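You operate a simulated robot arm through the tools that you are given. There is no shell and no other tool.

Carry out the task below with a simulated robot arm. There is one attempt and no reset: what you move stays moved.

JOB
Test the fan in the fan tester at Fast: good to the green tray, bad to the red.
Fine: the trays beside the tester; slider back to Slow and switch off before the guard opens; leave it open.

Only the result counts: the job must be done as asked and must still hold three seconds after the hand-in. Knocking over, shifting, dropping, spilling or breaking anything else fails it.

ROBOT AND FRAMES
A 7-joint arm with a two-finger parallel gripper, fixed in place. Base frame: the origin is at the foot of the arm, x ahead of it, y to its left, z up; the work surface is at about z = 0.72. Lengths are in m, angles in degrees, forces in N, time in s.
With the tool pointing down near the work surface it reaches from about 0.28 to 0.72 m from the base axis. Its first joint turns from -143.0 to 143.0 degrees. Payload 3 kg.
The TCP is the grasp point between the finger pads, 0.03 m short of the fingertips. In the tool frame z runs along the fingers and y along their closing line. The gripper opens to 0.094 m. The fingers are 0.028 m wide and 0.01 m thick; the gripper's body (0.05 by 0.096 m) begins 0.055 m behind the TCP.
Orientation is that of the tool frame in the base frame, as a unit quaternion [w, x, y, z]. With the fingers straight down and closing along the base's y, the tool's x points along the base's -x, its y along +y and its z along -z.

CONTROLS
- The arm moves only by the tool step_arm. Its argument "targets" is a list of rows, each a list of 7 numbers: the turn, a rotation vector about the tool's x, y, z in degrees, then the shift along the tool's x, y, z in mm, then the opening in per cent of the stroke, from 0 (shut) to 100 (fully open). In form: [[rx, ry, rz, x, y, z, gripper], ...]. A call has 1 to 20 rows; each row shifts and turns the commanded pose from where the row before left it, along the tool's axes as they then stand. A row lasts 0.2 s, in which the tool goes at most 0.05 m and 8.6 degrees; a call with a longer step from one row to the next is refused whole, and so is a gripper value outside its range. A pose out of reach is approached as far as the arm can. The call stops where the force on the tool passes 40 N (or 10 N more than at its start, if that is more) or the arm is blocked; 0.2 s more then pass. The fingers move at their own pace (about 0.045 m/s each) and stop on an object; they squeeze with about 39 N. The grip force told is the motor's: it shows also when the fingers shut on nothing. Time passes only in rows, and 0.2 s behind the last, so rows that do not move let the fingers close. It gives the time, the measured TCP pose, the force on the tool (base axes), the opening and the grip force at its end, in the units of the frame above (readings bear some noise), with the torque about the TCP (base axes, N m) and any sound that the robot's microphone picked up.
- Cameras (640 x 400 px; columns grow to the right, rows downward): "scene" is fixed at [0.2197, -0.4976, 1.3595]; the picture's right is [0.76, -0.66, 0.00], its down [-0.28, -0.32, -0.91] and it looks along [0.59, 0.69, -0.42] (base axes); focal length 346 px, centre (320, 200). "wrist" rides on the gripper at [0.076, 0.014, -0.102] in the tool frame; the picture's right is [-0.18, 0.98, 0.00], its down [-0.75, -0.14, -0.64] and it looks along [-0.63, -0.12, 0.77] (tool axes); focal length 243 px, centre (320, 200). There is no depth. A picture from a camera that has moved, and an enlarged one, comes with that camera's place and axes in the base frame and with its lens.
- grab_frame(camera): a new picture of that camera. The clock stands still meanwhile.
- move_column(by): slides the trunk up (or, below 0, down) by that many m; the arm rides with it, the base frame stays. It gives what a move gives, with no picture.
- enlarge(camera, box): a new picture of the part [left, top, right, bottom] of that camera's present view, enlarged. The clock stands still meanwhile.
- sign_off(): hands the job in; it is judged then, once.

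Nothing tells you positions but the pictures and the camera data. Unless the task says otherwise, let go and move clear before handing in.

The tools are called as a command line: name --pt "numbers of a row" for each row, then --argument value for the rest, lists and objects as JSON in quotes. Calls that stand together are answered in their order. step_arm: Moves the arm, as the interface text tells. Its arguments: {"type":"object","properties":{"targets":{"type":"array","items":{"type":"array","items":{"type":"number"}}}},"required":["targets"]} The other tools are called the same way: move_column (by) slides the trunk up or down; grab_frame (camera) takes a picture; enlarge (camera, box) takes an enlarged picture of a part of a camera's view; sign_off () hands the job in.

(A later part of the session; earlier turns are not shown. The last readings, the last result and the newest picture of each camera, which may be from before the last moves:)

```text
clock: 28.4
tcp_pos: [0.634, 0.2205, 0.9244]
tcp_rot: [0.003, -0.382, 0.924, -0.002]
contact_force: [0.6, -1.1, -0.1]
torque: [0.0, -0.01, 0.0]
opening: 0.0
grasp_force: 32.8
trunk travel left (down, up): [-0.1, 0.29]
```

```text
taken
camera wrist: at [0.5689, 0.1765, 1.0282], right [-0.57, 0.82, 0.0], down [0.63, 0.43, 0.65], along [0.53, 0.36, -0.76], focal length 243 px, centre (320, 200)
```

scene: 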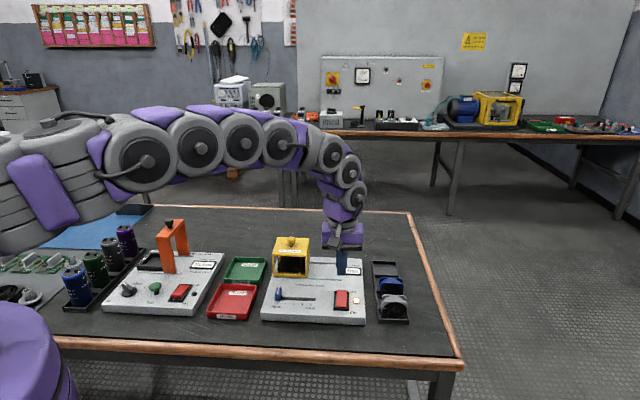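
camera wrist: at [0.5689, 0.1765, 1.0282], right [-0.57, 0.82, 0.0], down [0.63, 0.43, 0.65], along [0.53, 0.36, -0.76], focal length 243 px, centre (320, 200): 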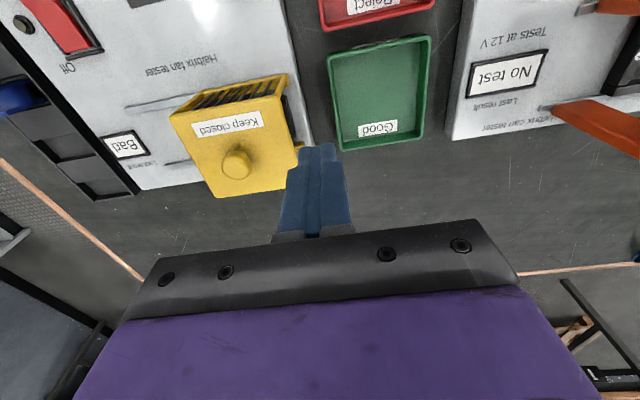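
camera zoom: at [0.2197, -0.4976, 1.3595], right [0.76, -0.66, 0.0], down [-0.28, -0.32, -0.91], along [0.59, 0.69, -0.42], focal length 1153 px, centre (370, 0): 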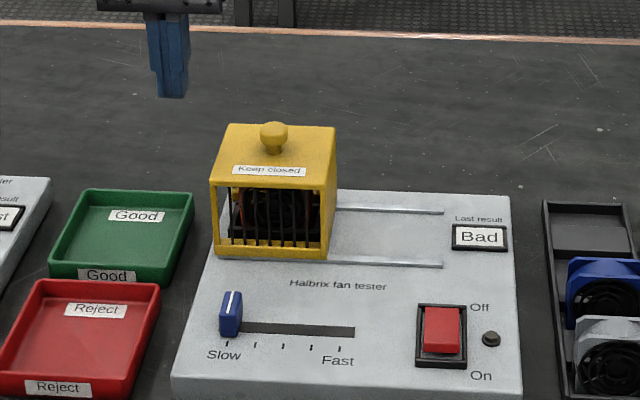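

The display still reads "Bad" with the switch off. I will look closely at the guard's left side before pushing it.

enlarge --camera "wrist" --box '[150, 50, 350, 210]'

enlarge --camera "wrist" --box '[240, 60, 340, 170]'

enlarge --camera "scene" --box '[260, 230, 320, 290]'

```text
2.50 times, centred on (250, 130) of wrist
camera zoom: at [0.5689, 0.1765, 1.0282], right [-0.57, 0.82, 0.0], down [0.63, 0.43, 0.65], along [0.53, 0.36, -0.76], focal length 606 px, centre (495, 375)
```

zoom: 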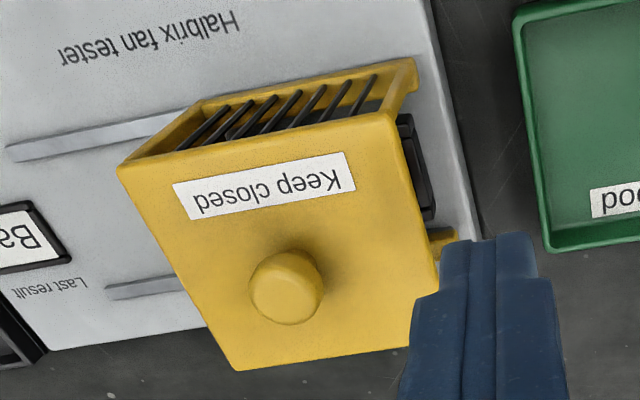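

```text
3.64 times, centred on (290, 115) of wrist
camera zoom: at [0.5689, 0.1765, 1.0282], right [-0.57, 0.82, 0.0], down [0.63, 0.43, 0.65], along [0.53, 0.36, -0.76], focal length 882 px, centre (429, 509)
```

zoom: 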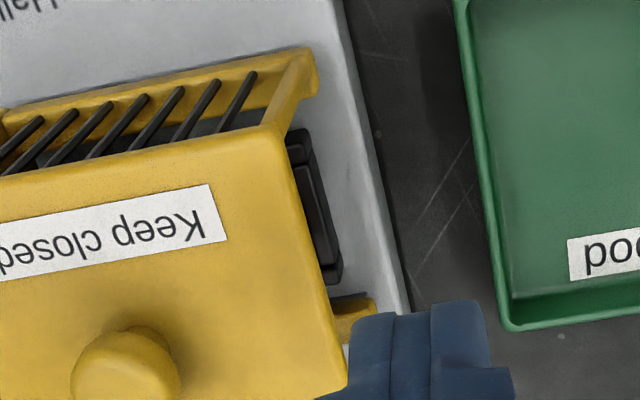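

```text
6.67 times, centred on (290, 260) of scene
camera zoom: at [0.2197, -0.4976, 1.3595], right [0.76, -0.66, 0.0], down [-0.28, -0.32, -0.91], along [0.59, 0.69, -0.42], focal length 2307 px, centre (520, -200)
```

zoom: 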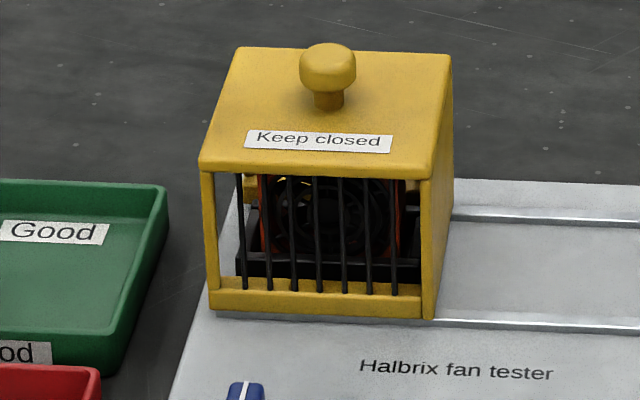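

The guard's left side turns out to be open, since the fan must pass through it, so pushing there would hit the fan. I will push the guard by its knob instead, and first test the reach above the open position.

step_arm --pt "0 0 0 -4 -38 0 0" --pt "0 0 0 -4 -38 0 0" --pt "0 0 0 -4 -38 0 0" --pt "0 0 0 -4 -38 0 0" --pt "0 0 0 0 0 0 0" --pt "0 0 0 0 0 0 0"

grab_frame --camera "scene"

grab_frame --camera "wrist"

```text
clock: 29.8
tcp_pos: [0.7524, 0.1244, 0.9271]
tcp_rot: [0.002, -0.383, 0.924, -0.001]
contact_force: [0.3, -1.0, -0.5]
torque: [-0.01, -0.01, 0.04]
opening: 0.0
grasp_force: 33.4
trunk travel left (down, up): [-0.1, 0.29]
```

```text
taken
```

scene: 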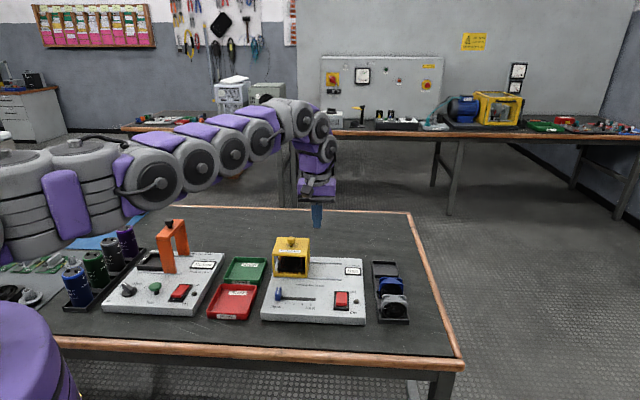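

```text
taken
camera wrist: at [0.686, 0.0801, 1.03], right [-0.57, 0.82, 0.0], down [0.63, 0.43, 0.64], along [0.53, 0.36, -0.76], focal length 243 px, centre (320, 200)
```

wrist: 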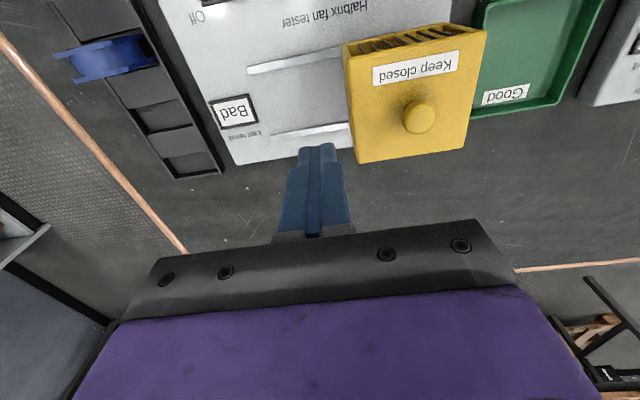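

The open position is within reach at this height. I will go back to the left of the knob and bring the tips down beside it using the trunk.

step_arm --pt "0 0 0 0 38 0 0" --pt "0 0 0 0 38 0 0" --pt "0 0 0 0 38 0 0" --pt "0 0 0 0 0 0 0"

move_column --by -0.052

enlarge --camera "scene" --box '[250, 210, 350, 290]'

enlarge --camera "wrist" --box '[180, 60, 380, 200]'

```text
clock: 30.8
tcp_pos: [0.673, 0.2053, 0.9265]
tcp_rot: [0.002, -0.382, 0.924, -0.001]
contact_force: [0.1, 0.4, -0.8]
torque: [0.03, 0.0, -0.01]
opening: 0.0001
grasp_force: 32.8
trunk travel left (down, up): [-0.1, 0.29]
```

```text
clock: 31.7
tcp_pos: [0.6735, 0.2057, 0.8756]
tcp_rot: [0.002, -0.383, 0.924, -0.002]
contact_force: [0.4, 0.1, 0.5]
torque: [0.01, -0.01, -0.01]
opening: 0.0
grasp_force: 33.3
trunk travel left (down, up): [-0.048, 0.342]
```

```text
5.00 times, centred on (300, 250) of scene
camera zoom: at [0.2197, -0.4976, 1.3595], right [0.76, -0.66, 0.0], down [-0.28, -0.32, -0.91], along [0.59, 0.69, -0.42], focal length 1730 px, centre (420, -50)
```

zoom: 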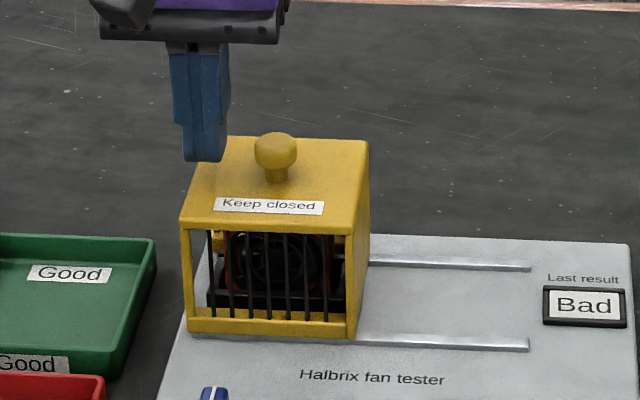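

```text
2.86 times, centred on (280, 130) of wrist
camera zoom: at [0.6079, 0.1618, 0.9786], right [-0.57, 0.82, 0.0], down [0.63, 0.43, 0.65], along [0.53, 0.36, -0.76], focal length 693 px, centre (434, 400)
```

zoom: 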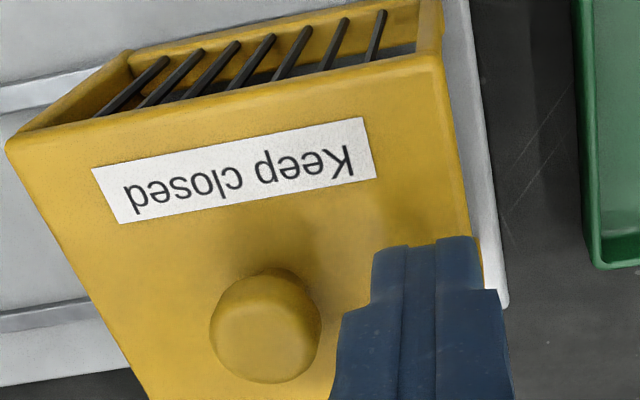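

The closed fingertips are level with the knob's head and just left of it. I will push the guard to the right along its rails.

step_arm --pt "0 0 0 2 -10 1 0" --pt "0 0 0 0 -10 0 0" --pt "0 0 0 0 -10 0 0" --pt "0 0 0 0 -10 0 0" --pt "0 0 0 0 0 0 0"

enlarge --camera "scene" --box '[250, 210, 370, 310]'

```text
clock: 32.9
tcp_pos: [0.6999, 0.1761, 0.873]
tcp_rot: [0.002, -0.383, 0.924, -0.002]
contact_force: [-0.1, 0.2, -0.1]
torque: [0.01, -0.01, -0.01]
opening: 0.0001
grasp_force: 33.4
trunk travel left (down, up): [-0.048, 0.342]
```

```text
4.00 times, centred on (310, 260) of scene
camera zoom: at [0.2197, -0.4976, 1.3595], right [0.76, -0.66, 0.0], down [-0.28, -0.32, -0.91], along [0.59, 0.69, -0.42], focal length 1384 px, centre (360, -40)
```

zoom: 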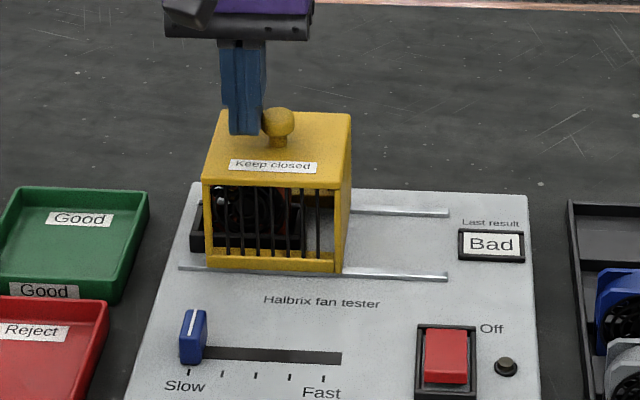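

The guard slides easily. I will keep pushing until it reaches the end of the rails.

step_arm --pt "0 0 0 0 -12 0 0" --pt "0 0 0 0 -12 0 0" --pt "0 0 0 0 -12 0 0" --pt "0 0 0 0 -12 0 0" --pt "0 0 0 0 -10 0 0" --pt "0 0 0 0 -5 0 0" --pt "0 0 0 0 -3 0 0" --pt "0 0 0 0 -3 0 0" --pt "0 0 0 0 -3 0 0"

enlarge --camera "scene" --box '[250, 210, 370, 310]'

grab_frame --camera "wrist"

```text
clock: 34.9
tcp_pos: [0.7525, 0.1247, 0.874]
tcp_rot: [0.002, -0.384, 0.923, -0.002]
contact_force: [0.4, -0.2, 0.0]
torque: [-0.01, 0.01, 0.03]
opening: 0.0002
grasp_force: 33.3
trunk travel left (down, up): [-0.048, 0.342]
```

```text
4.00 times, centred on (310, 260) of scene
camera zoom: at [0.2197, -0.4976, 1.3595], right [0.76, -0.66, 0.0], down [-0.28, -0.32, -0.91], along [0.59, 0.69, -0.42], focal length 1384 px, centre (360, -40)
```

zoom: 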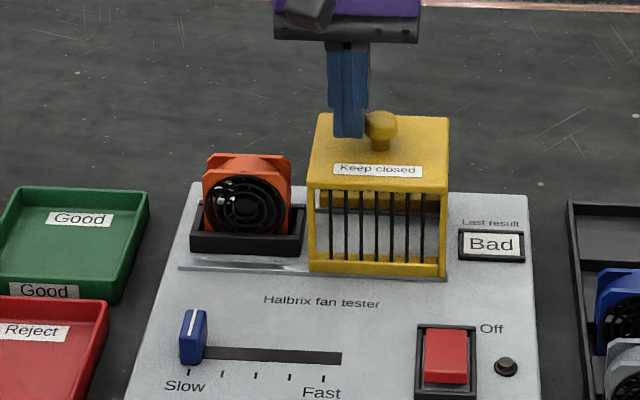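

```text
taken
camera wrist: at [0.6873, 0.0815, 0.9774], right [-0.57, 0.82, 0.0], down [0.63, 0.43, 0.64], along [0.53, 0.36, -0.77], focal length 243 px, centre (320, 200)
```

wrist: 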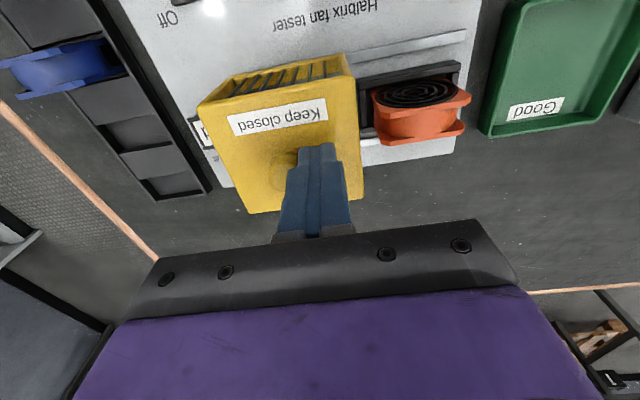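

The fan, an orange one, is now uncovered and the guard is almost at the rail ends. I will give it a few millimetres more until it meets its stop.

step_arm --pt "0 0 0 0 -2 0 0" --pt "0 0 0 0 -2 0 0" --pt "0 0 0 0 0 0 0"

enlarge --camera "scene" --box '[250, 210, 370, 310]'

```text
clock: 35.7
tcp_pos: [0.7553, 0.1243, 0.8751]
tcp_rot: [0.002, -0.384, 0.923, -0.001]
contact_force: [-8.4, 5.0, 0.2]
torque: [0.15, 0.23, 0.01]
opening: 0.0001
grasp_force: 33.2
trunk travel left (down, up): [-0.048, 0.342]
```

```text
4.00 times, centred on (310, 260) of scene
camera zoom: at [0.2197, -0.4976, 1.3595], right [0.76, -0.66, 0.0], down [-0.28, -0.32, -0.91], along [0.59, 0.69, -0.42], focal length 1384 px, centre (360, -40)
```

zoom: 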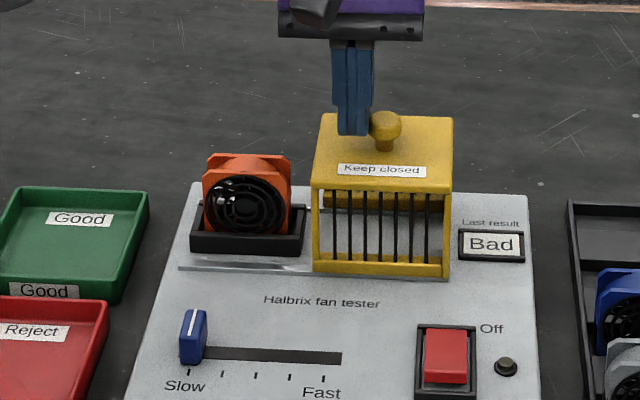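

The guard is against its open stop. I will back off the knob, rise, and look at the fan from above.

step_arm --pt "0 0 0 0 20 0 0" --pt "0 0 0 0 0 -40 0" --pt "0 0 0 0 0 -40 0" --pt "0 0 0 12 30 0 100" --pt "0 0 0 12 27 0 100" --pt "0 0 0 0 0 0 100" --pt "0 0 0 0 0 0 100" --pt "0 0 0 0 0 0 100"

grab_frame --camera "wrist"

enlarge --camera "scene" --box '[260, 230, 340, 290]'

```text
clock: 37.5
tcp_pos: [0.6819, 0.1592, 0.9524]
tcp_rot: [0.003, -0.383, 0.924, -0.002]
contact_force: [-0.1, -0.4, -0.1]
torque: [0.01, 0.0, 0.0]
opening: 0.094
grasp_force: 0.1
trunk travel left (down, up): [-0.048, 0.342]
```

```text
taken
camera wrist: at [0.6167, 0.1162, 1.0561], right [-0.57, 0.82, 0.0], down [0.63, 0.43, 0.65], along [0.53, 0.36, -0.76], focal length 243 px, centre (320, 200)
```

wrist: 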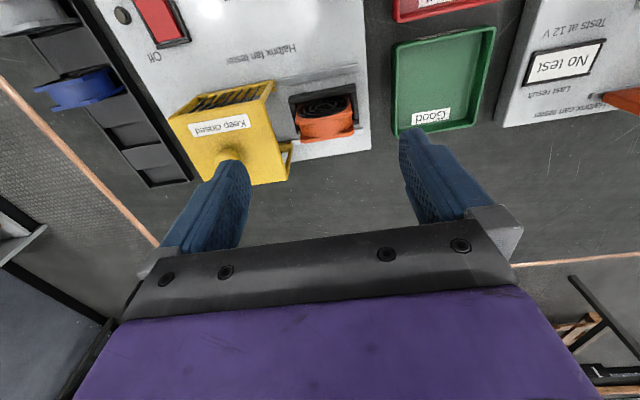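

```text
6.67 times, centred on (300, 260) of scene
camera zoom: at [0.2197, -0.4976, 1.3595], right [0.76, -0.66, 0.0], down [-0.28, -0.32, -0.91], along [0.59, 0.69, -0.42], focal length 2307 px, centre (453, -200)
```

zoom: 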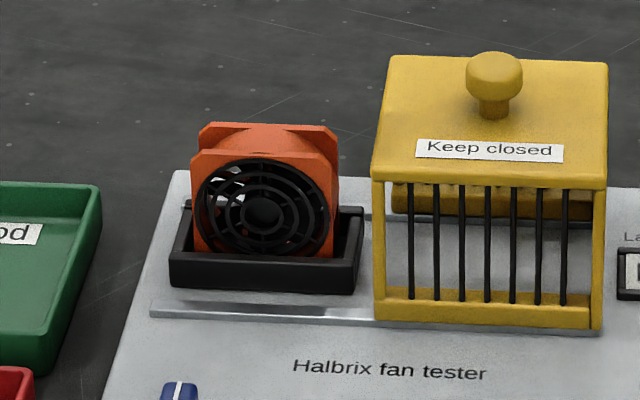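

enlarge --camera "wrist" --box '[260, 60, 390, 170]'

enlarge --camera "scene" --box '[275, 240, 315, 275]'

enlarge --camera "scene" --box '[195, 245, 285, 325]'

```text
3.64 times, centred on (325, 115) of wrist
camera zoom: at [0.6167, 0.1162, 1.0561], right [-0.57, 0.82, 0.0], down [0.63, 0.43, 0.65], along [0.53, 0.36, -0.76], focal length 882 px, centre (302, 509)
```

zoom: 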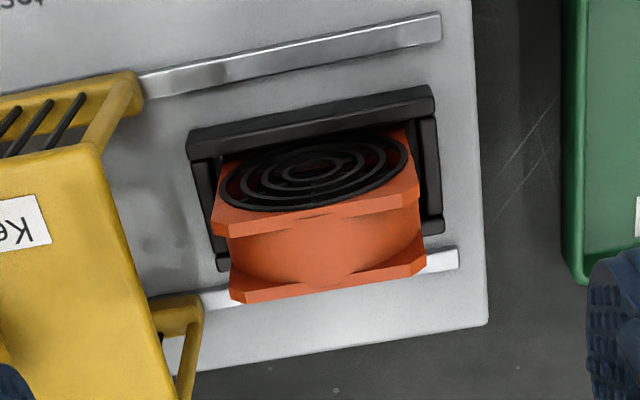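

```text
11.43 times, centred on (295, 258) of scene
camera zoom: at [0.2197, -0.4976, 1.3595], right [0.76, -0.66, 0.0], down [-0.28, -0.32, -0.91], along [0.59, 0.69, -0.42], focal length 3955 px, centre (606, -457)
```

zoom: 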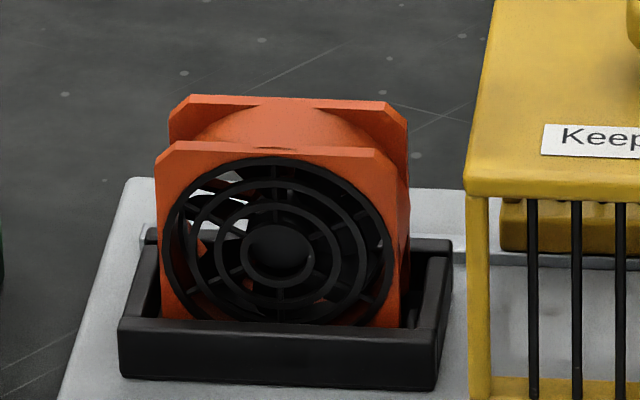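

```text
5.00 times, centred on (240, 285) of scene
camera zoom: at [0.2197, -0.4976, 1.3595], right [0.76, -0.66, 0.0], down [-0.28, -0.32, -0.91], along [0.59, 0.69, -0.42], focal length 1730 px, centre (720, -225)
```

zoom: 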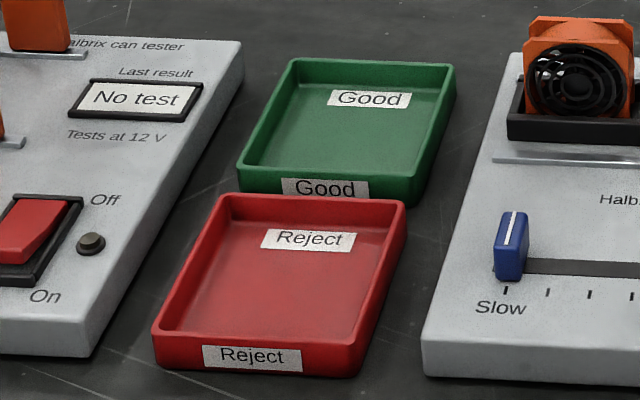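

The fan stands upright in its socket, about 58 mm wide and 24 mm thick, centred near (0.698, 0.177) with its top at z ≈ 0.822. I will bring the fingers over it, open to about 72 mm, so they can close on its two side edges.

step_arm --pt "0 0 0 -12.3 0.8 0 76" --pt "0 0 0 -12 0.8 0 76" --pt "0 0 0 0 0 40 76" --pt "0 0 0 0 0 40 76" --pt "0 0 0 0 0 0 76"

grab_frame --camera "wrist"

enlarge --camera "wrist" --box '[220, 80, 420, 220]'

enlarge --camera "scene" --box '[260, 225, 340, 285]'

```text
clock: 38.7
tcp_pos: [0.6986, 0.1791, 0.8735]
tcp_rot: [0.002, -0.383, 0.924, -0.002]
contact_force: [0.5, -0.3, -0.3]
torque: [-0.01, 0.02, 0.02]
opening: 0.0716
grasp_force: 0.0
trunk travel left (down, up): [-0.048, 0.342]
```

```text
taken
camera wrist: at [0.6333, 0.1352, 0.9767], right [-0.57, 0.82, 0.0], down [0.63, 0.43, 0.64], along [0.53, 0.36, -0.76], focal length 243 px, centre (320, 200)
```

wrist: 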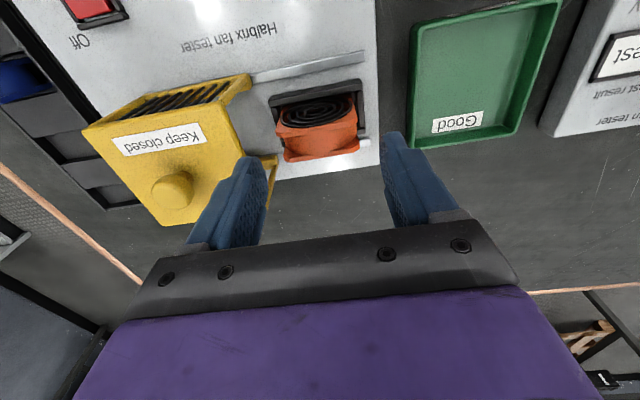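

```text
2.86 times, centred on (320, 150) of wrist
camera zoom: at [0.6333, 0.1352, 0.9767], right [-0.57, 0.82, 0.0], down [0.63, 0.43, 0.64], along [0.53, 0.36, -0.76], focal length 693 px, centre (320, 343)
```

zoom: 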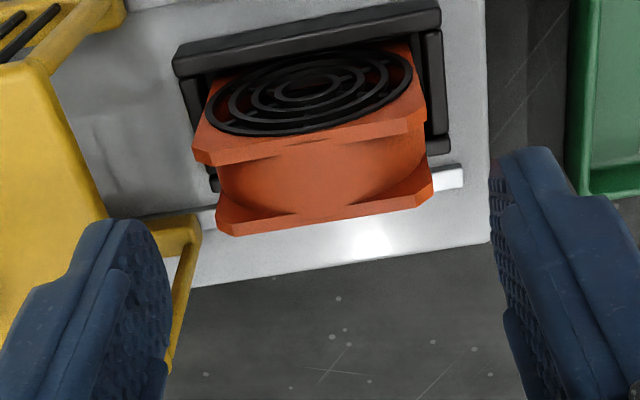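

```text
6.67 times, centred on (300, 255) of scene
camera zoom: at [0.2197, -0.4976, 1.3595], right [0.76, -0.66, 0.0], down [-0.28, -0.32, -0.91], along [0.59, 0.69, -0.42], focal length 2307 px, centre (453, -167)
```

zoom: 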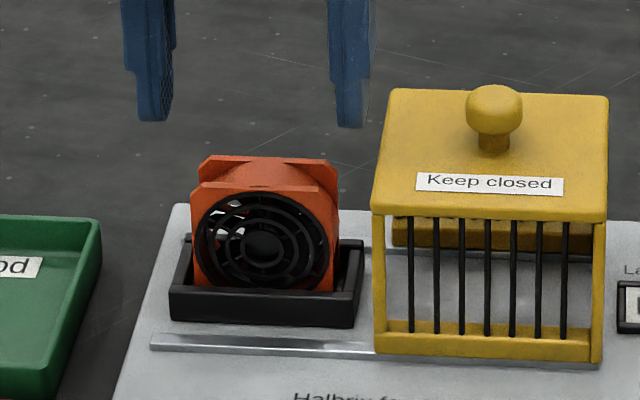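

The fingers bracket the fan; the wrist view says centred, the scene view says the fan is a few millimetres further right. I will split the difference, drop to just above the fan top and check again.

step_arm --pt "0 0 0 1.5 -2 14 76" --pt "0 0 0 0 0 0 76"

enlarge --camera "wrist" --box '[220, 80, 420, 220]'

enlarge --camera "scene" --box '[265, 230, 325, 280]'

```text
clock: 39.3
tcp_pos: [0.6989, 0.1777, 0.8609]
tcp_rot: [0.002, -0.383, 0.924, -0.001]
contact_force: [0.0, 0.3, -0.1]
torque: [-0.04, 0.0, 0.03]
opening: 0.0714
grasp_force: 0.1
trunk travel left (down, up): [-0.048, 0.342]
```

```text
2.86 times, centred on (320, 150) of wrist
camera zoom: at [0.6335, 0.1332, 0.9632], right [-0.57, 0.82, 0.0], down [0.63, 0.43, 0.65], along [0.53, 0.36, -0.76], focal length 693 px, centre (320, 343)
```

zoom: 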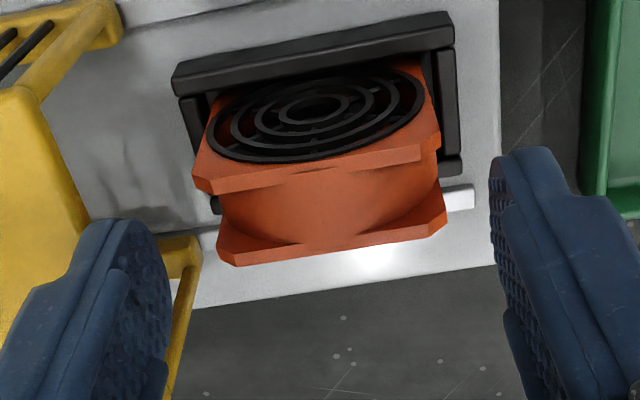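

```text
8.00 times, centred on (295, 255) of scene
camera zoom: at [0.2197, -0.4976, 1.3595], right [0.76, -0.66, 0.0], down [-0.28, -0.32, -0.91], along [0.59, 0.69, -0.42], focal length 2768 px, centre (520, -240)
```

zoom: 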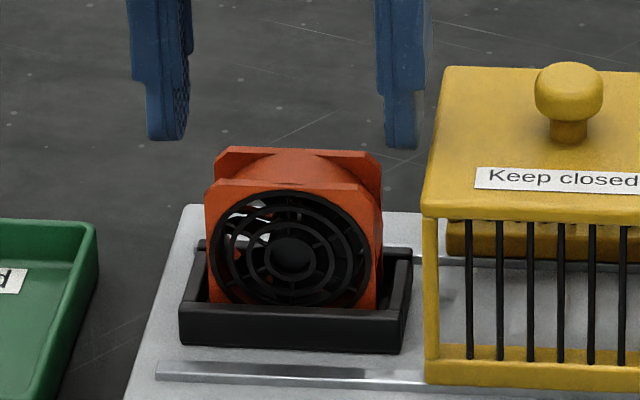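

Clearance to the guard on the right is only a few millimetres, so I will narrow the opening slightly and descend partway, then check.

step_arm --pt "0 0 0 0 -0.5 0 71" --pt "0 0 0 0 0 8 71" --pt "0 0 0 0 0 8 71" --pt "0 0 0 0 0 4 71" --pt "0 0 0 0 0 0 71"

enlarge --camera "wrist" --box '[220, 80, 420, 220]'

enlarge --camera "scene" --box '[265, 230, 325, 280]'

```text
clock: 40.5
tcp_pos: [0.6992, 0.1755, 0.8392]
tcp_rot: [0.003, -0.383, 0.924, -0.002]
contact_force: [0.7, 0.2, -0.2]
torque: [0.01, 0.0, -0.01]
opening: 0.0668
grasp_force: 0.1
trunk travel left (down, up): [-0.048, 0.342]
```

```text
2.86 times, centred on (320, 150) of wrist
camera zoom: at [0.634, 0.1319, 0.9435], right [-0.57, 0.82, 0.0], down [0.63, 0.43, 0.65], along [0.53, 0.36, -0.76], focal length 693 px, centre (320, 343)
```

zoom: 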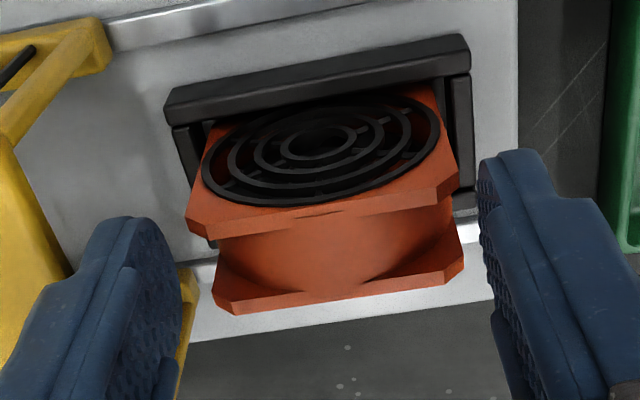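

```text
8.00 times, centred on (295, 255) of scene
camera zoom: at [0.2197, -0.4976, 1.3595], right [0.76, -0.66, 0.0], down [-0.28, -0.32, -0.91], along [0.59, 0.69, -0.42], focal length 2768 px, centre (520, -240)
```

zoom: 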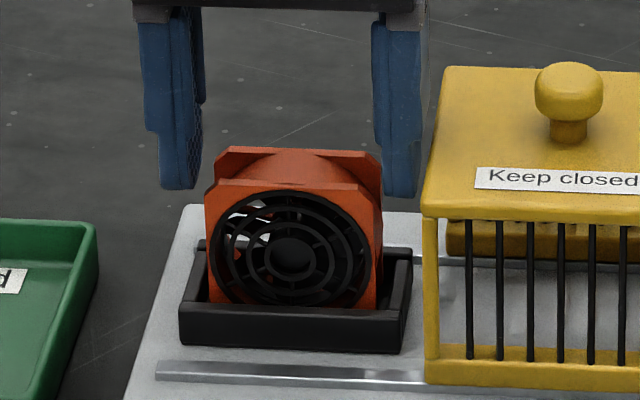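

The tips have passed the fan's top edge on both sides without contact. I will go down the remaining 22 mm and then close.

step_arm --pt "0 0 0 0 0 6 71" --pt "0 0 0 0 0 6 71" --pt "0 0 0 0 0 6 71" --pt "0 0 0 0 0 4 71" --pt "0 0 0 0 0 0 71"

enlarge --camera "wrist" --box '[220, 80, 420, 220]'

enlarge --camera "scene" --box '[265, 230, 325, 280]'

```text
clock: 41.7
tcp_pos: [0.7007, 0.1748, 0.8183]
tcp_rot: [0.002, -0.382, 0.924, -0.003]
contact_force: [-0.4, -0.7, 0.5]
torque: [-0.01, -0.01, 0.0]
opening: 0.0668
grasp_force: 0.0
trunk travel left (down, up): [-0.048, 0.342]
```

```text
2.86 times, centred on (320, 150) of wrist
camera zoom: at [0.6347, 0.1316, 0.921], right [-0.57, 0.82, 0.0], down [0.63, 0.43, 0.64], along [0.53, 0.36, -0.76], focal length 693 px, centre (320, 343)
```

zoom: 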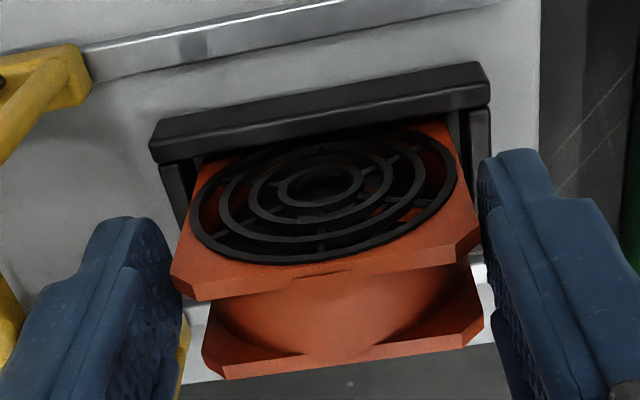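

```text
8.00 times, centred on (295, 255) of scene
camera zoom: at [0.2197, -0.4976, 1.3595], right [0.76, -0.66, 0.0], down [-0.28, -0.32, -0.91], along [0.59, 0.69, -0.42], focal length 2768 px, centre (520, -240)
```

zoom: 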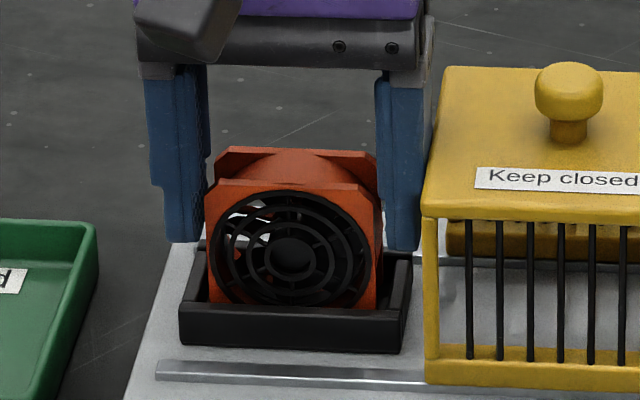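

The fingers are beside the fan, clear of the socket walls. I will close the grip.

step_arm --pt "0 0 0 0 0 0 40" --pt "0 0 0 0 0 0 40" --pt "0 0 0 0 0 0 40" --pt "0 0 0 0 0 0 40"

enlarge --camera "scene" --box '[265, 230, 325, 280]'

```text
clock: 42.7
tcp_pos: [0.7007, 0.1766, 0.8185]
tcp_rot: [0.003, -0.382, 0.924, -0.001]
contact_force: [0.2, 0.0, 2.3]
torque: [0.11, 0.06, -0.01]
opening: 0.0592
grasp_force: 38.3
trunk travel left (down, up): [-0.048, 0.342]
```

```text
8.00 times, centred on (295, 255) of scene
camera zoom: at [0.2197, -0.4976, 1.3595], right [0.76, -0.66, 0.0], down [-0.28, -0.32, -0.91], along [0.59, 0.69, -0.42], focal length 2768 px, centre (520, -240)
```

zoom: 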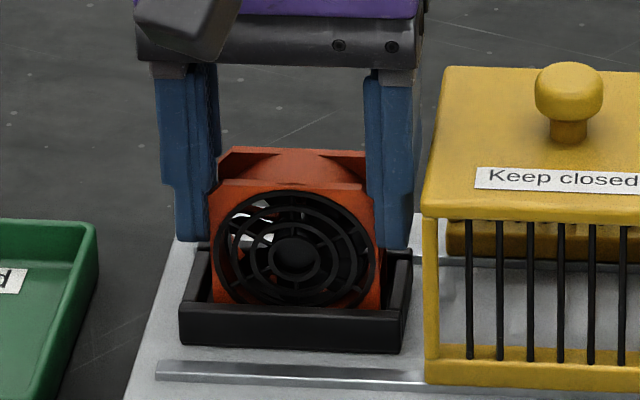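

The grip holds the fan at 59 mm with 38 N. I will lift it straight out of the socket.

step_arm --pt "0 0 0 0 0 -5 40" --pt "0 0 0 0 0 -10 40" --pt "0 0 0 0 0 -15 40" --pt "0 0 0 0 0 -20 40" --pt "0 0 0 0 0 -25 40" --pt "0 0 0 0 0 -15 40" --pt "0 0 0 0 0 0 40"

grab_frame --camera "scene"

enlarge --camera "scene" --box '[240, 190, 370, 310]'

grab_frame --camera "wrist"

```text
clock: 44.3
tcp_pos: [0.7, 0.1748, 0.9094]
tcp_rot: [0.004, -0.383, 0.924, -0.003]
contact_force: [-1.2, 0.9, -0.5]
torque: [0.05, 0.02, 0.01]
opening: 0.0592
grasp_force: 38.4
trunk travel left (down, up): [-0.048, 0.342]
```

```text
taken
```

scene: 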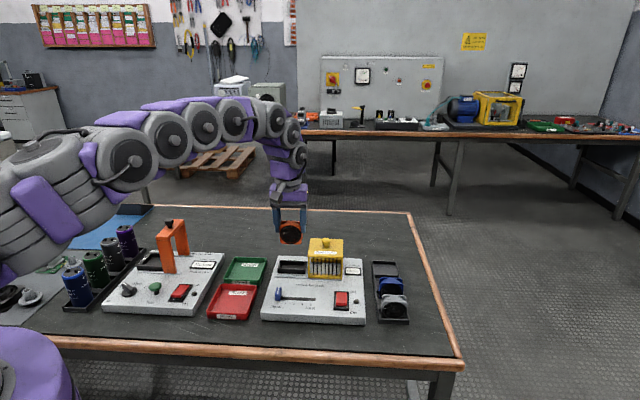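

```text
3.33 times, centred on (305, 250) of scene
camera zoom: at [0.2197, -0.4976, 1.3595], right [0.76, -0.66, 0.0], down [-0.28, -0.32, -0.91], along [0.59, 0.69, -0.42], focal length 1153 px, centre (370, 33)
```

zoom: 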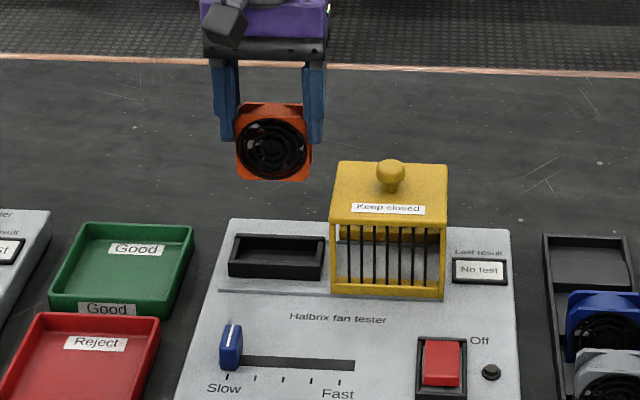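

```text
taken
camera wrist: at [0.6345, 0.1318, 1.0121], right [-0.57, 0.82, 0.0], down [0.63, 0.43, 0.65], along [0.53, 0.36, -0.76], focal length 243 px, centre (320, 200)
```

wrist: 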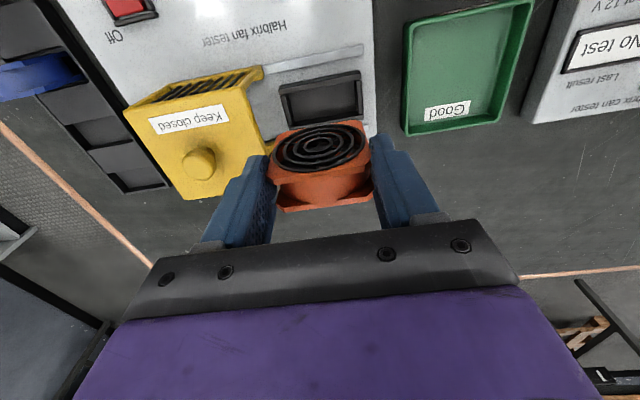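

The fan is out; the socket is empty and the guard stays open. The red tray's centre is near (0.513, 0.188), so I will carry the fan there at this height and check alignment.

step_arm --pt "0 0 0 24.5 28.3 0 40" --pt "0 0 0 24.5 28.3 0 40" --pt "0 0 0 24.5 28.3 0 40" --pt "0 0 0 24.5 28.3 0 40" --pt "0 0 0 24.5 28.2 0 40" --pt "0 0 0 0 0 30 40" --pt "0 0 0 0 0 30 40" --pt "0 0 0 0 0 0 40"

grab_frame --camera "wrist"

enlarge --camera "scene" --box '[180, 220, 310, 340]'

grab_frame --camera "scene"

```text
clock: 46.1
tcp_pos: [0.5139, 0.1878, 0.848]
tcp_rot: [0.003, -0.383, 0.924, -0.002]
contact_force: [0.7, -0.1, -0.9]
torque: [-0.01, 0.02, 0.01]
opening: 0.0589
grasp_force: 39.4
trunk travel left (down, up): [-0.048, 0.342]
```

```text
taken
camera wrist: at [0.448, 0.1431, 0.9506], right [-0.57, 0.82, 0.0], down [0.63, 0.43, 0.64], along [0.53, 0.36, -0.76], focal length 243 px, centre (320, 200)
```

wrist: 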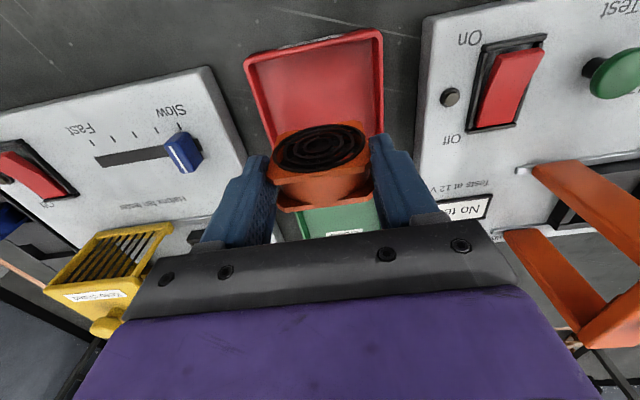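

```text
3.33 times, centred on (245, 280) of scene
camera zoom: at [0.2197, -0.4976, 1.3595], right [0.76, -0.66, 0.0], down [-0.28, -0.32, -0.91], along [0.59, 0.69, -0.42], focal length 1153 px, centre (570, -67)
```

zoom: 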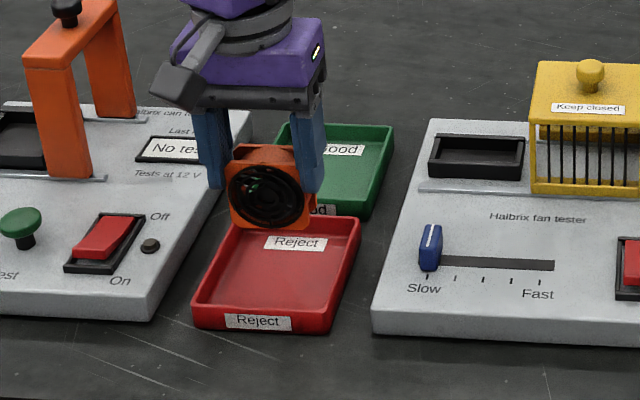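

```text
taken
```

scene: 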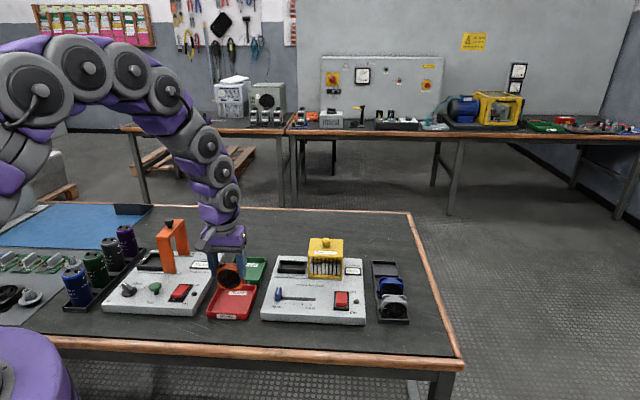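

The fan is centred over the red tray. I will lower it, slowing near the floor, and watch for contact.

step_arm --pt "0 0 0 0 0 25 40" --pt "0 0 0 0 0 20 40" --pt "0 0 0 0 0 8 40" --pt "0 0 0 0 0 4 40" --pt "0 0 0 0 0 3 40" --pt "0 0 0 0 0 2 40" --pt "0 0 0 0 0 2 40"

enlarge --camera "scene" --box '[195, 245, 285, 325]'

```text
clock: 47.6
tcp_pos: [0.5142, 0.1874, 0.7885]
tcp_rot: [0.007, -0.382, 0.924, -0.001]
contact_force: [-5.8, -5.5, 25.5]
torque: [0.03, 0.74, 0.13]
opening: 0.0589
grasp_force: 39.1
trunk travel left (down, up): [-0.048, 0.342]
stopped in row 7: the force on the tool passed its limit at 44 N (the readings are from after the stop); the commanded pose is now the measured one
```

```text
5.00 times, centred on (240, 285) of scene
camera zoom: at [0.2197, -0.4976, 1.3595], right [0.76, -0.66, 0.0], down [-0.28, -0.32, -0.91], along [0.59, 0.69, -0.42], focal length 1730 px, centre (720, -225)
```

zoom: 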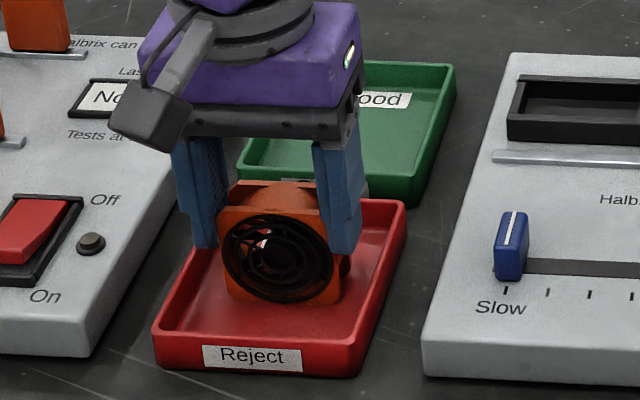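

The fan has touched the tray floor. I will ease off by a millimetre to unload it before releasing.

step_arm --pt "0 0 0 0 0 -1 40" --pt "0 0 0 0 0 0 40"

enlarge --camera "wrist" --box '[220, 40, 420, 220]'

enlarge --camera "scene" --box '[215, 270, 265, 315]'

```text
clock: 48.2
tcp_pos: [0.5148, 0.1881, 0.7891]
tcp_rot: [0.006, -0.382, 0.924, -0.001]
contact_force: [-2.8, -3.1, 28.6]
torque: [0.3, 0.55, 0.02]
opening: 0.0588
grasp_force: 38.6
trunk travel left (down, up): [-0.048, 0.342]
```

```text
2.22 times, centred on (320, 130) of wrist
camera zoom: at [0.4483, 0.144, 0.8921], right [-0.56, 0.83, -0.01], down [0.62, 0.43, 0.65], along [0.54, 0.36, -0.76], focal length 539 px, centre (320, 356)
```

zoom: 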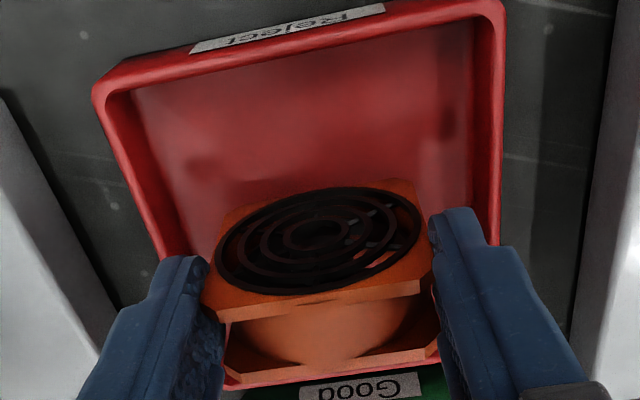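

```text
8.89 times, centred on (240, 292) of scene
camera zoom: at [0.2197, -0.4976, 1.3595], right [0.76, -0.66, 0.0], down [-0.28, -0.32, -0.91], along [0.59, 0.69, -0.42], focal length 3076 px, centre (1031, -622)
```

zoom: 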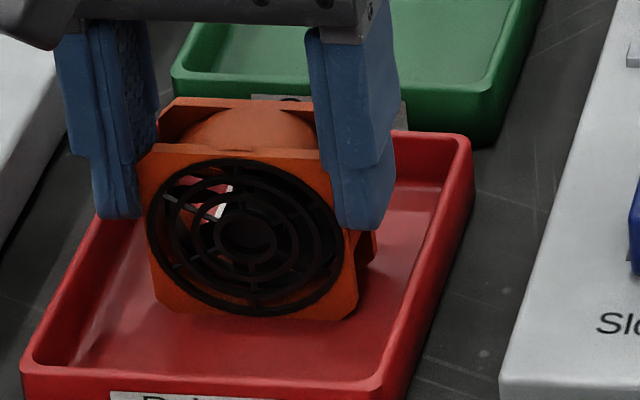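

The fan stands upright in the middle of the tray, but some load remains. I will rise another millimetre or two and check the force.

step_arm --pt "0 0 0 0 0 -1.5 40" --pt "0 0 0 0 0 0 40" --pt "0 0 0 0 0 0 40"

```text
clock: 49.0
tcp_pos: [0.515, 0.1882, 0.7904]
tcp_rot: [0.006, -0.382, 0.924, -0.002]
contact_force: [0.7, -0.5, 13.6]
torque: [0.27, 0.25, -0.02]
opening: 0.0591
grasp_force: 39.0
trunk travel left (down, up): [-0.048, 0.342]
```

step_arm --pt "0 0 0 0 0 -1 40" --pt "0 0 0 0 0 0 40" --pt "0 0 0 0 0 0 40"

enlarge --camera "scene" --box '[215, 270, 265, 315]'

```text
clock: 49.8
tcp_pos: [0.5147, 0.1893, 0.7904]
tcp_rot: [0.005, -0.383, 0.924, -0.002]
contact_force: [0.0, 0.1, -0.5]
torque: [0.01, -0.03, 0.0]
opening: 0.0589
grasp_force: 38.8
trunk travel left (down, up): [-0.048, 0.342]
```

```text
8.89 times, centred on (240, 292) of scene
camera zoom: at [0.2197, -0.4976, 1.3595], right [0.76, -0.66, 0.0], down [-0.28, -0.32, -0.91], along [0.59, 0.69, -0.42], focal length 3076 px, centre (1031, -622)
```

zoom: 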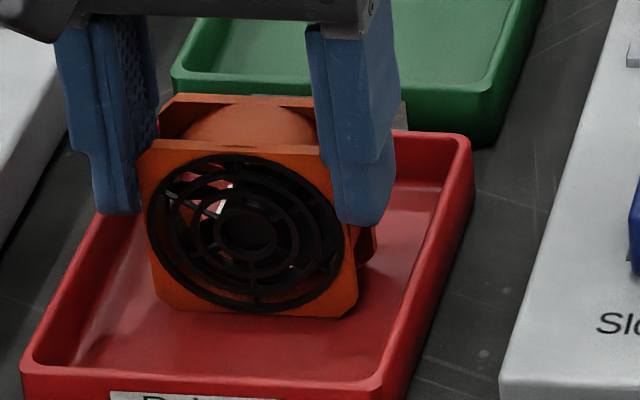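

The load is gone, so the fan is right at the floor. I will settle it half a millimetre down and open the fingers.

step_arm --pt "0 0 0 0 0 0.6 40" --pt "0 0 0 0 0 0 40" --pt "0 0 0 0 0 0 66" --pt "0 0 0 0 0 0 68" --pt "0 0 0 0 0 0 72" --pt "0 0 0 0 0 0 72" --pt "0 0 0 0 0 0 72"

enlarge --camera "scene" --box '[215, 270, 265, 315]'

enlarge --camera "wrist" --box '[220, 40, 420, 220]'

```text
clock: 51.4
tcp_pos: [0.5142, 0.1892, 0.7913]
tcp_rot: [0.006, -0.382, 0.924, -0.002]
contact_force: [-0.4, 1.0, 0.4]
torque: [0.02, 0.01, 0.02]
opening: 0.0677
grasp_force: 0.0
trunk travel left (down, up): [-0.048, 0.342]
```

```text
8.89 times, centred on (240, 292) of scene
camera zoom: at [0.2197, -0.4976, 1.3595], right [0.76, -0.66, 0.0], down [-0.28, -0.32, -0.91], along [0.59, 0.69, -0.42], focal length 3076 px, centre (1031, -622)
```

zoom: 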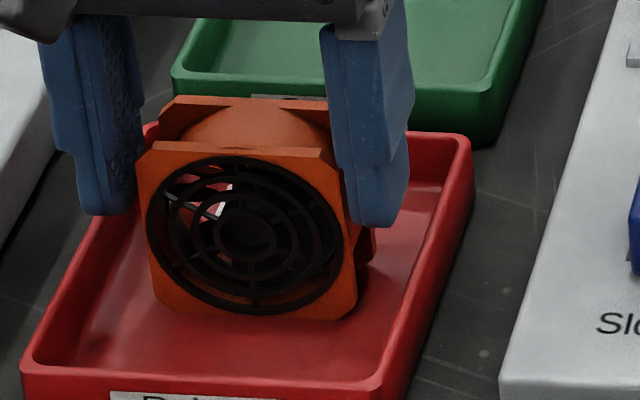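

```text
2.22 times, centred on (320, 130) of wrist
camera zoom: at [0.4488, 0.1447, 0.8933], right [-0.56, 0.83, -0.01], down [0.63, 0.43, 0.65], along [0.54, 0.36, -0.76], focal length 539 px, centre (320, 356)
```

zoom: 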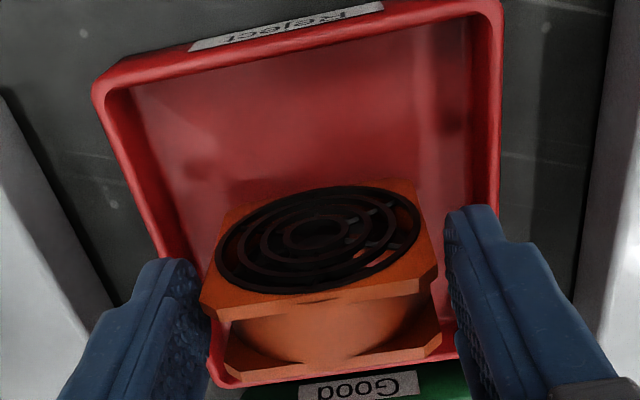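

The fan is released and stands by itself. I will open a bit wider, then rise straight up.

step_arm --pt "0 0 0 0 0 0 80" --pt "0 0 0 0 -1.5 0 82" --pt "0 0 0 0 0 0 82" --pt "0 0 0 0 0 -10 82" --pt "0 0 0 0 0 -20 82" --pt "0 0 0 0 0 -40 82" --pt "0 0 0 0 0 -45 82" --pt "0 0 0 0 0 -45 82" --pt "0 0 0 0 0 0 82"

grab_frame --camera "scene"

enlarge --camera "scene" --box '[195, 235, 375, 330]'

grab_frame --camera "wrist"

```text
clock: 53.4
tcp_pos: [0.513, 0.1885, 0.9487]
tcp_rot: [0.005, -0.382, 0.924, -0.002]
contact_force: [-0.1, -0.6, 0.0]
torque: [-0.03, 0.0, -0.02]
opening: 0.0769
grasp_force: 0.1
trunk travel left (down, up): [-0.048, 0.342]
```

```text
taken
```

scene: 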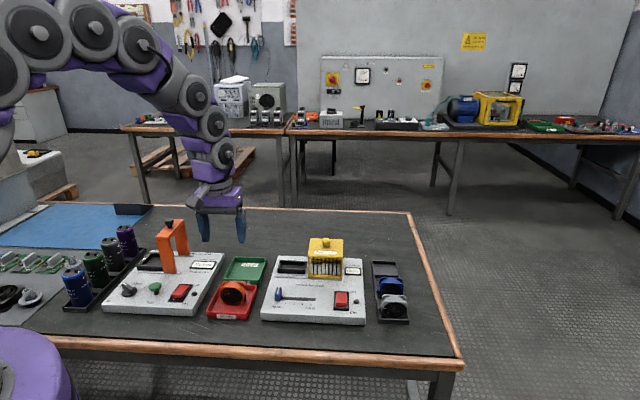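

```text
3.56 times, centred on (285, 282) of scene
camera zoom: at [0.2197, -0.4976, 1.3595], right [0.76, -0.66, 0.0], down [-0.28, -0.32, -0.91], along [0.59, 0.69, -0.42], focal length 1230 px, centre (444, -93)
```

zoom: 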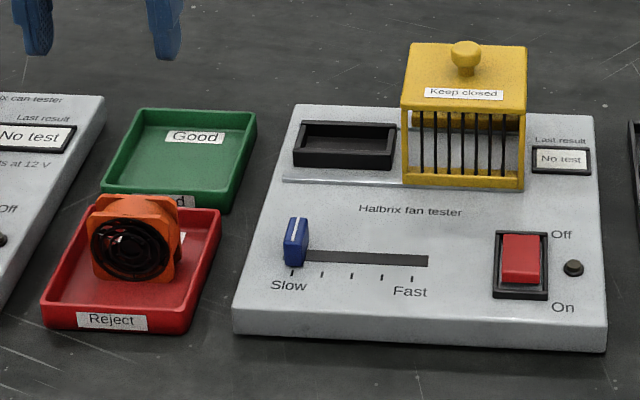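

```text
taken
camera wrist: at [0.4478, 0.1446, 1.051], right [-0.56, 0.83, -0.01], down [0.63, 0.43, 0.65], along [0.54, 0.36, -0.76], focal length 243 px, centre (320, 200)
```

wrist: 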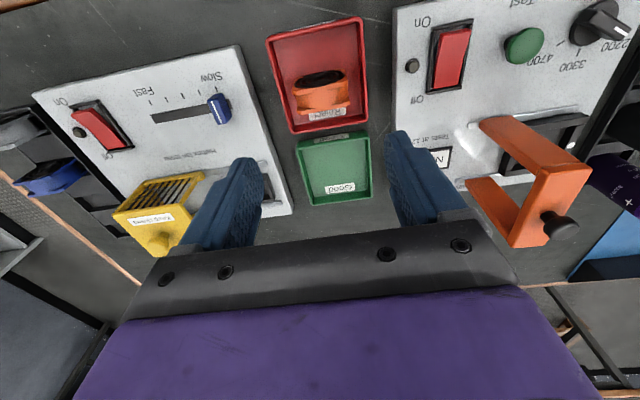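

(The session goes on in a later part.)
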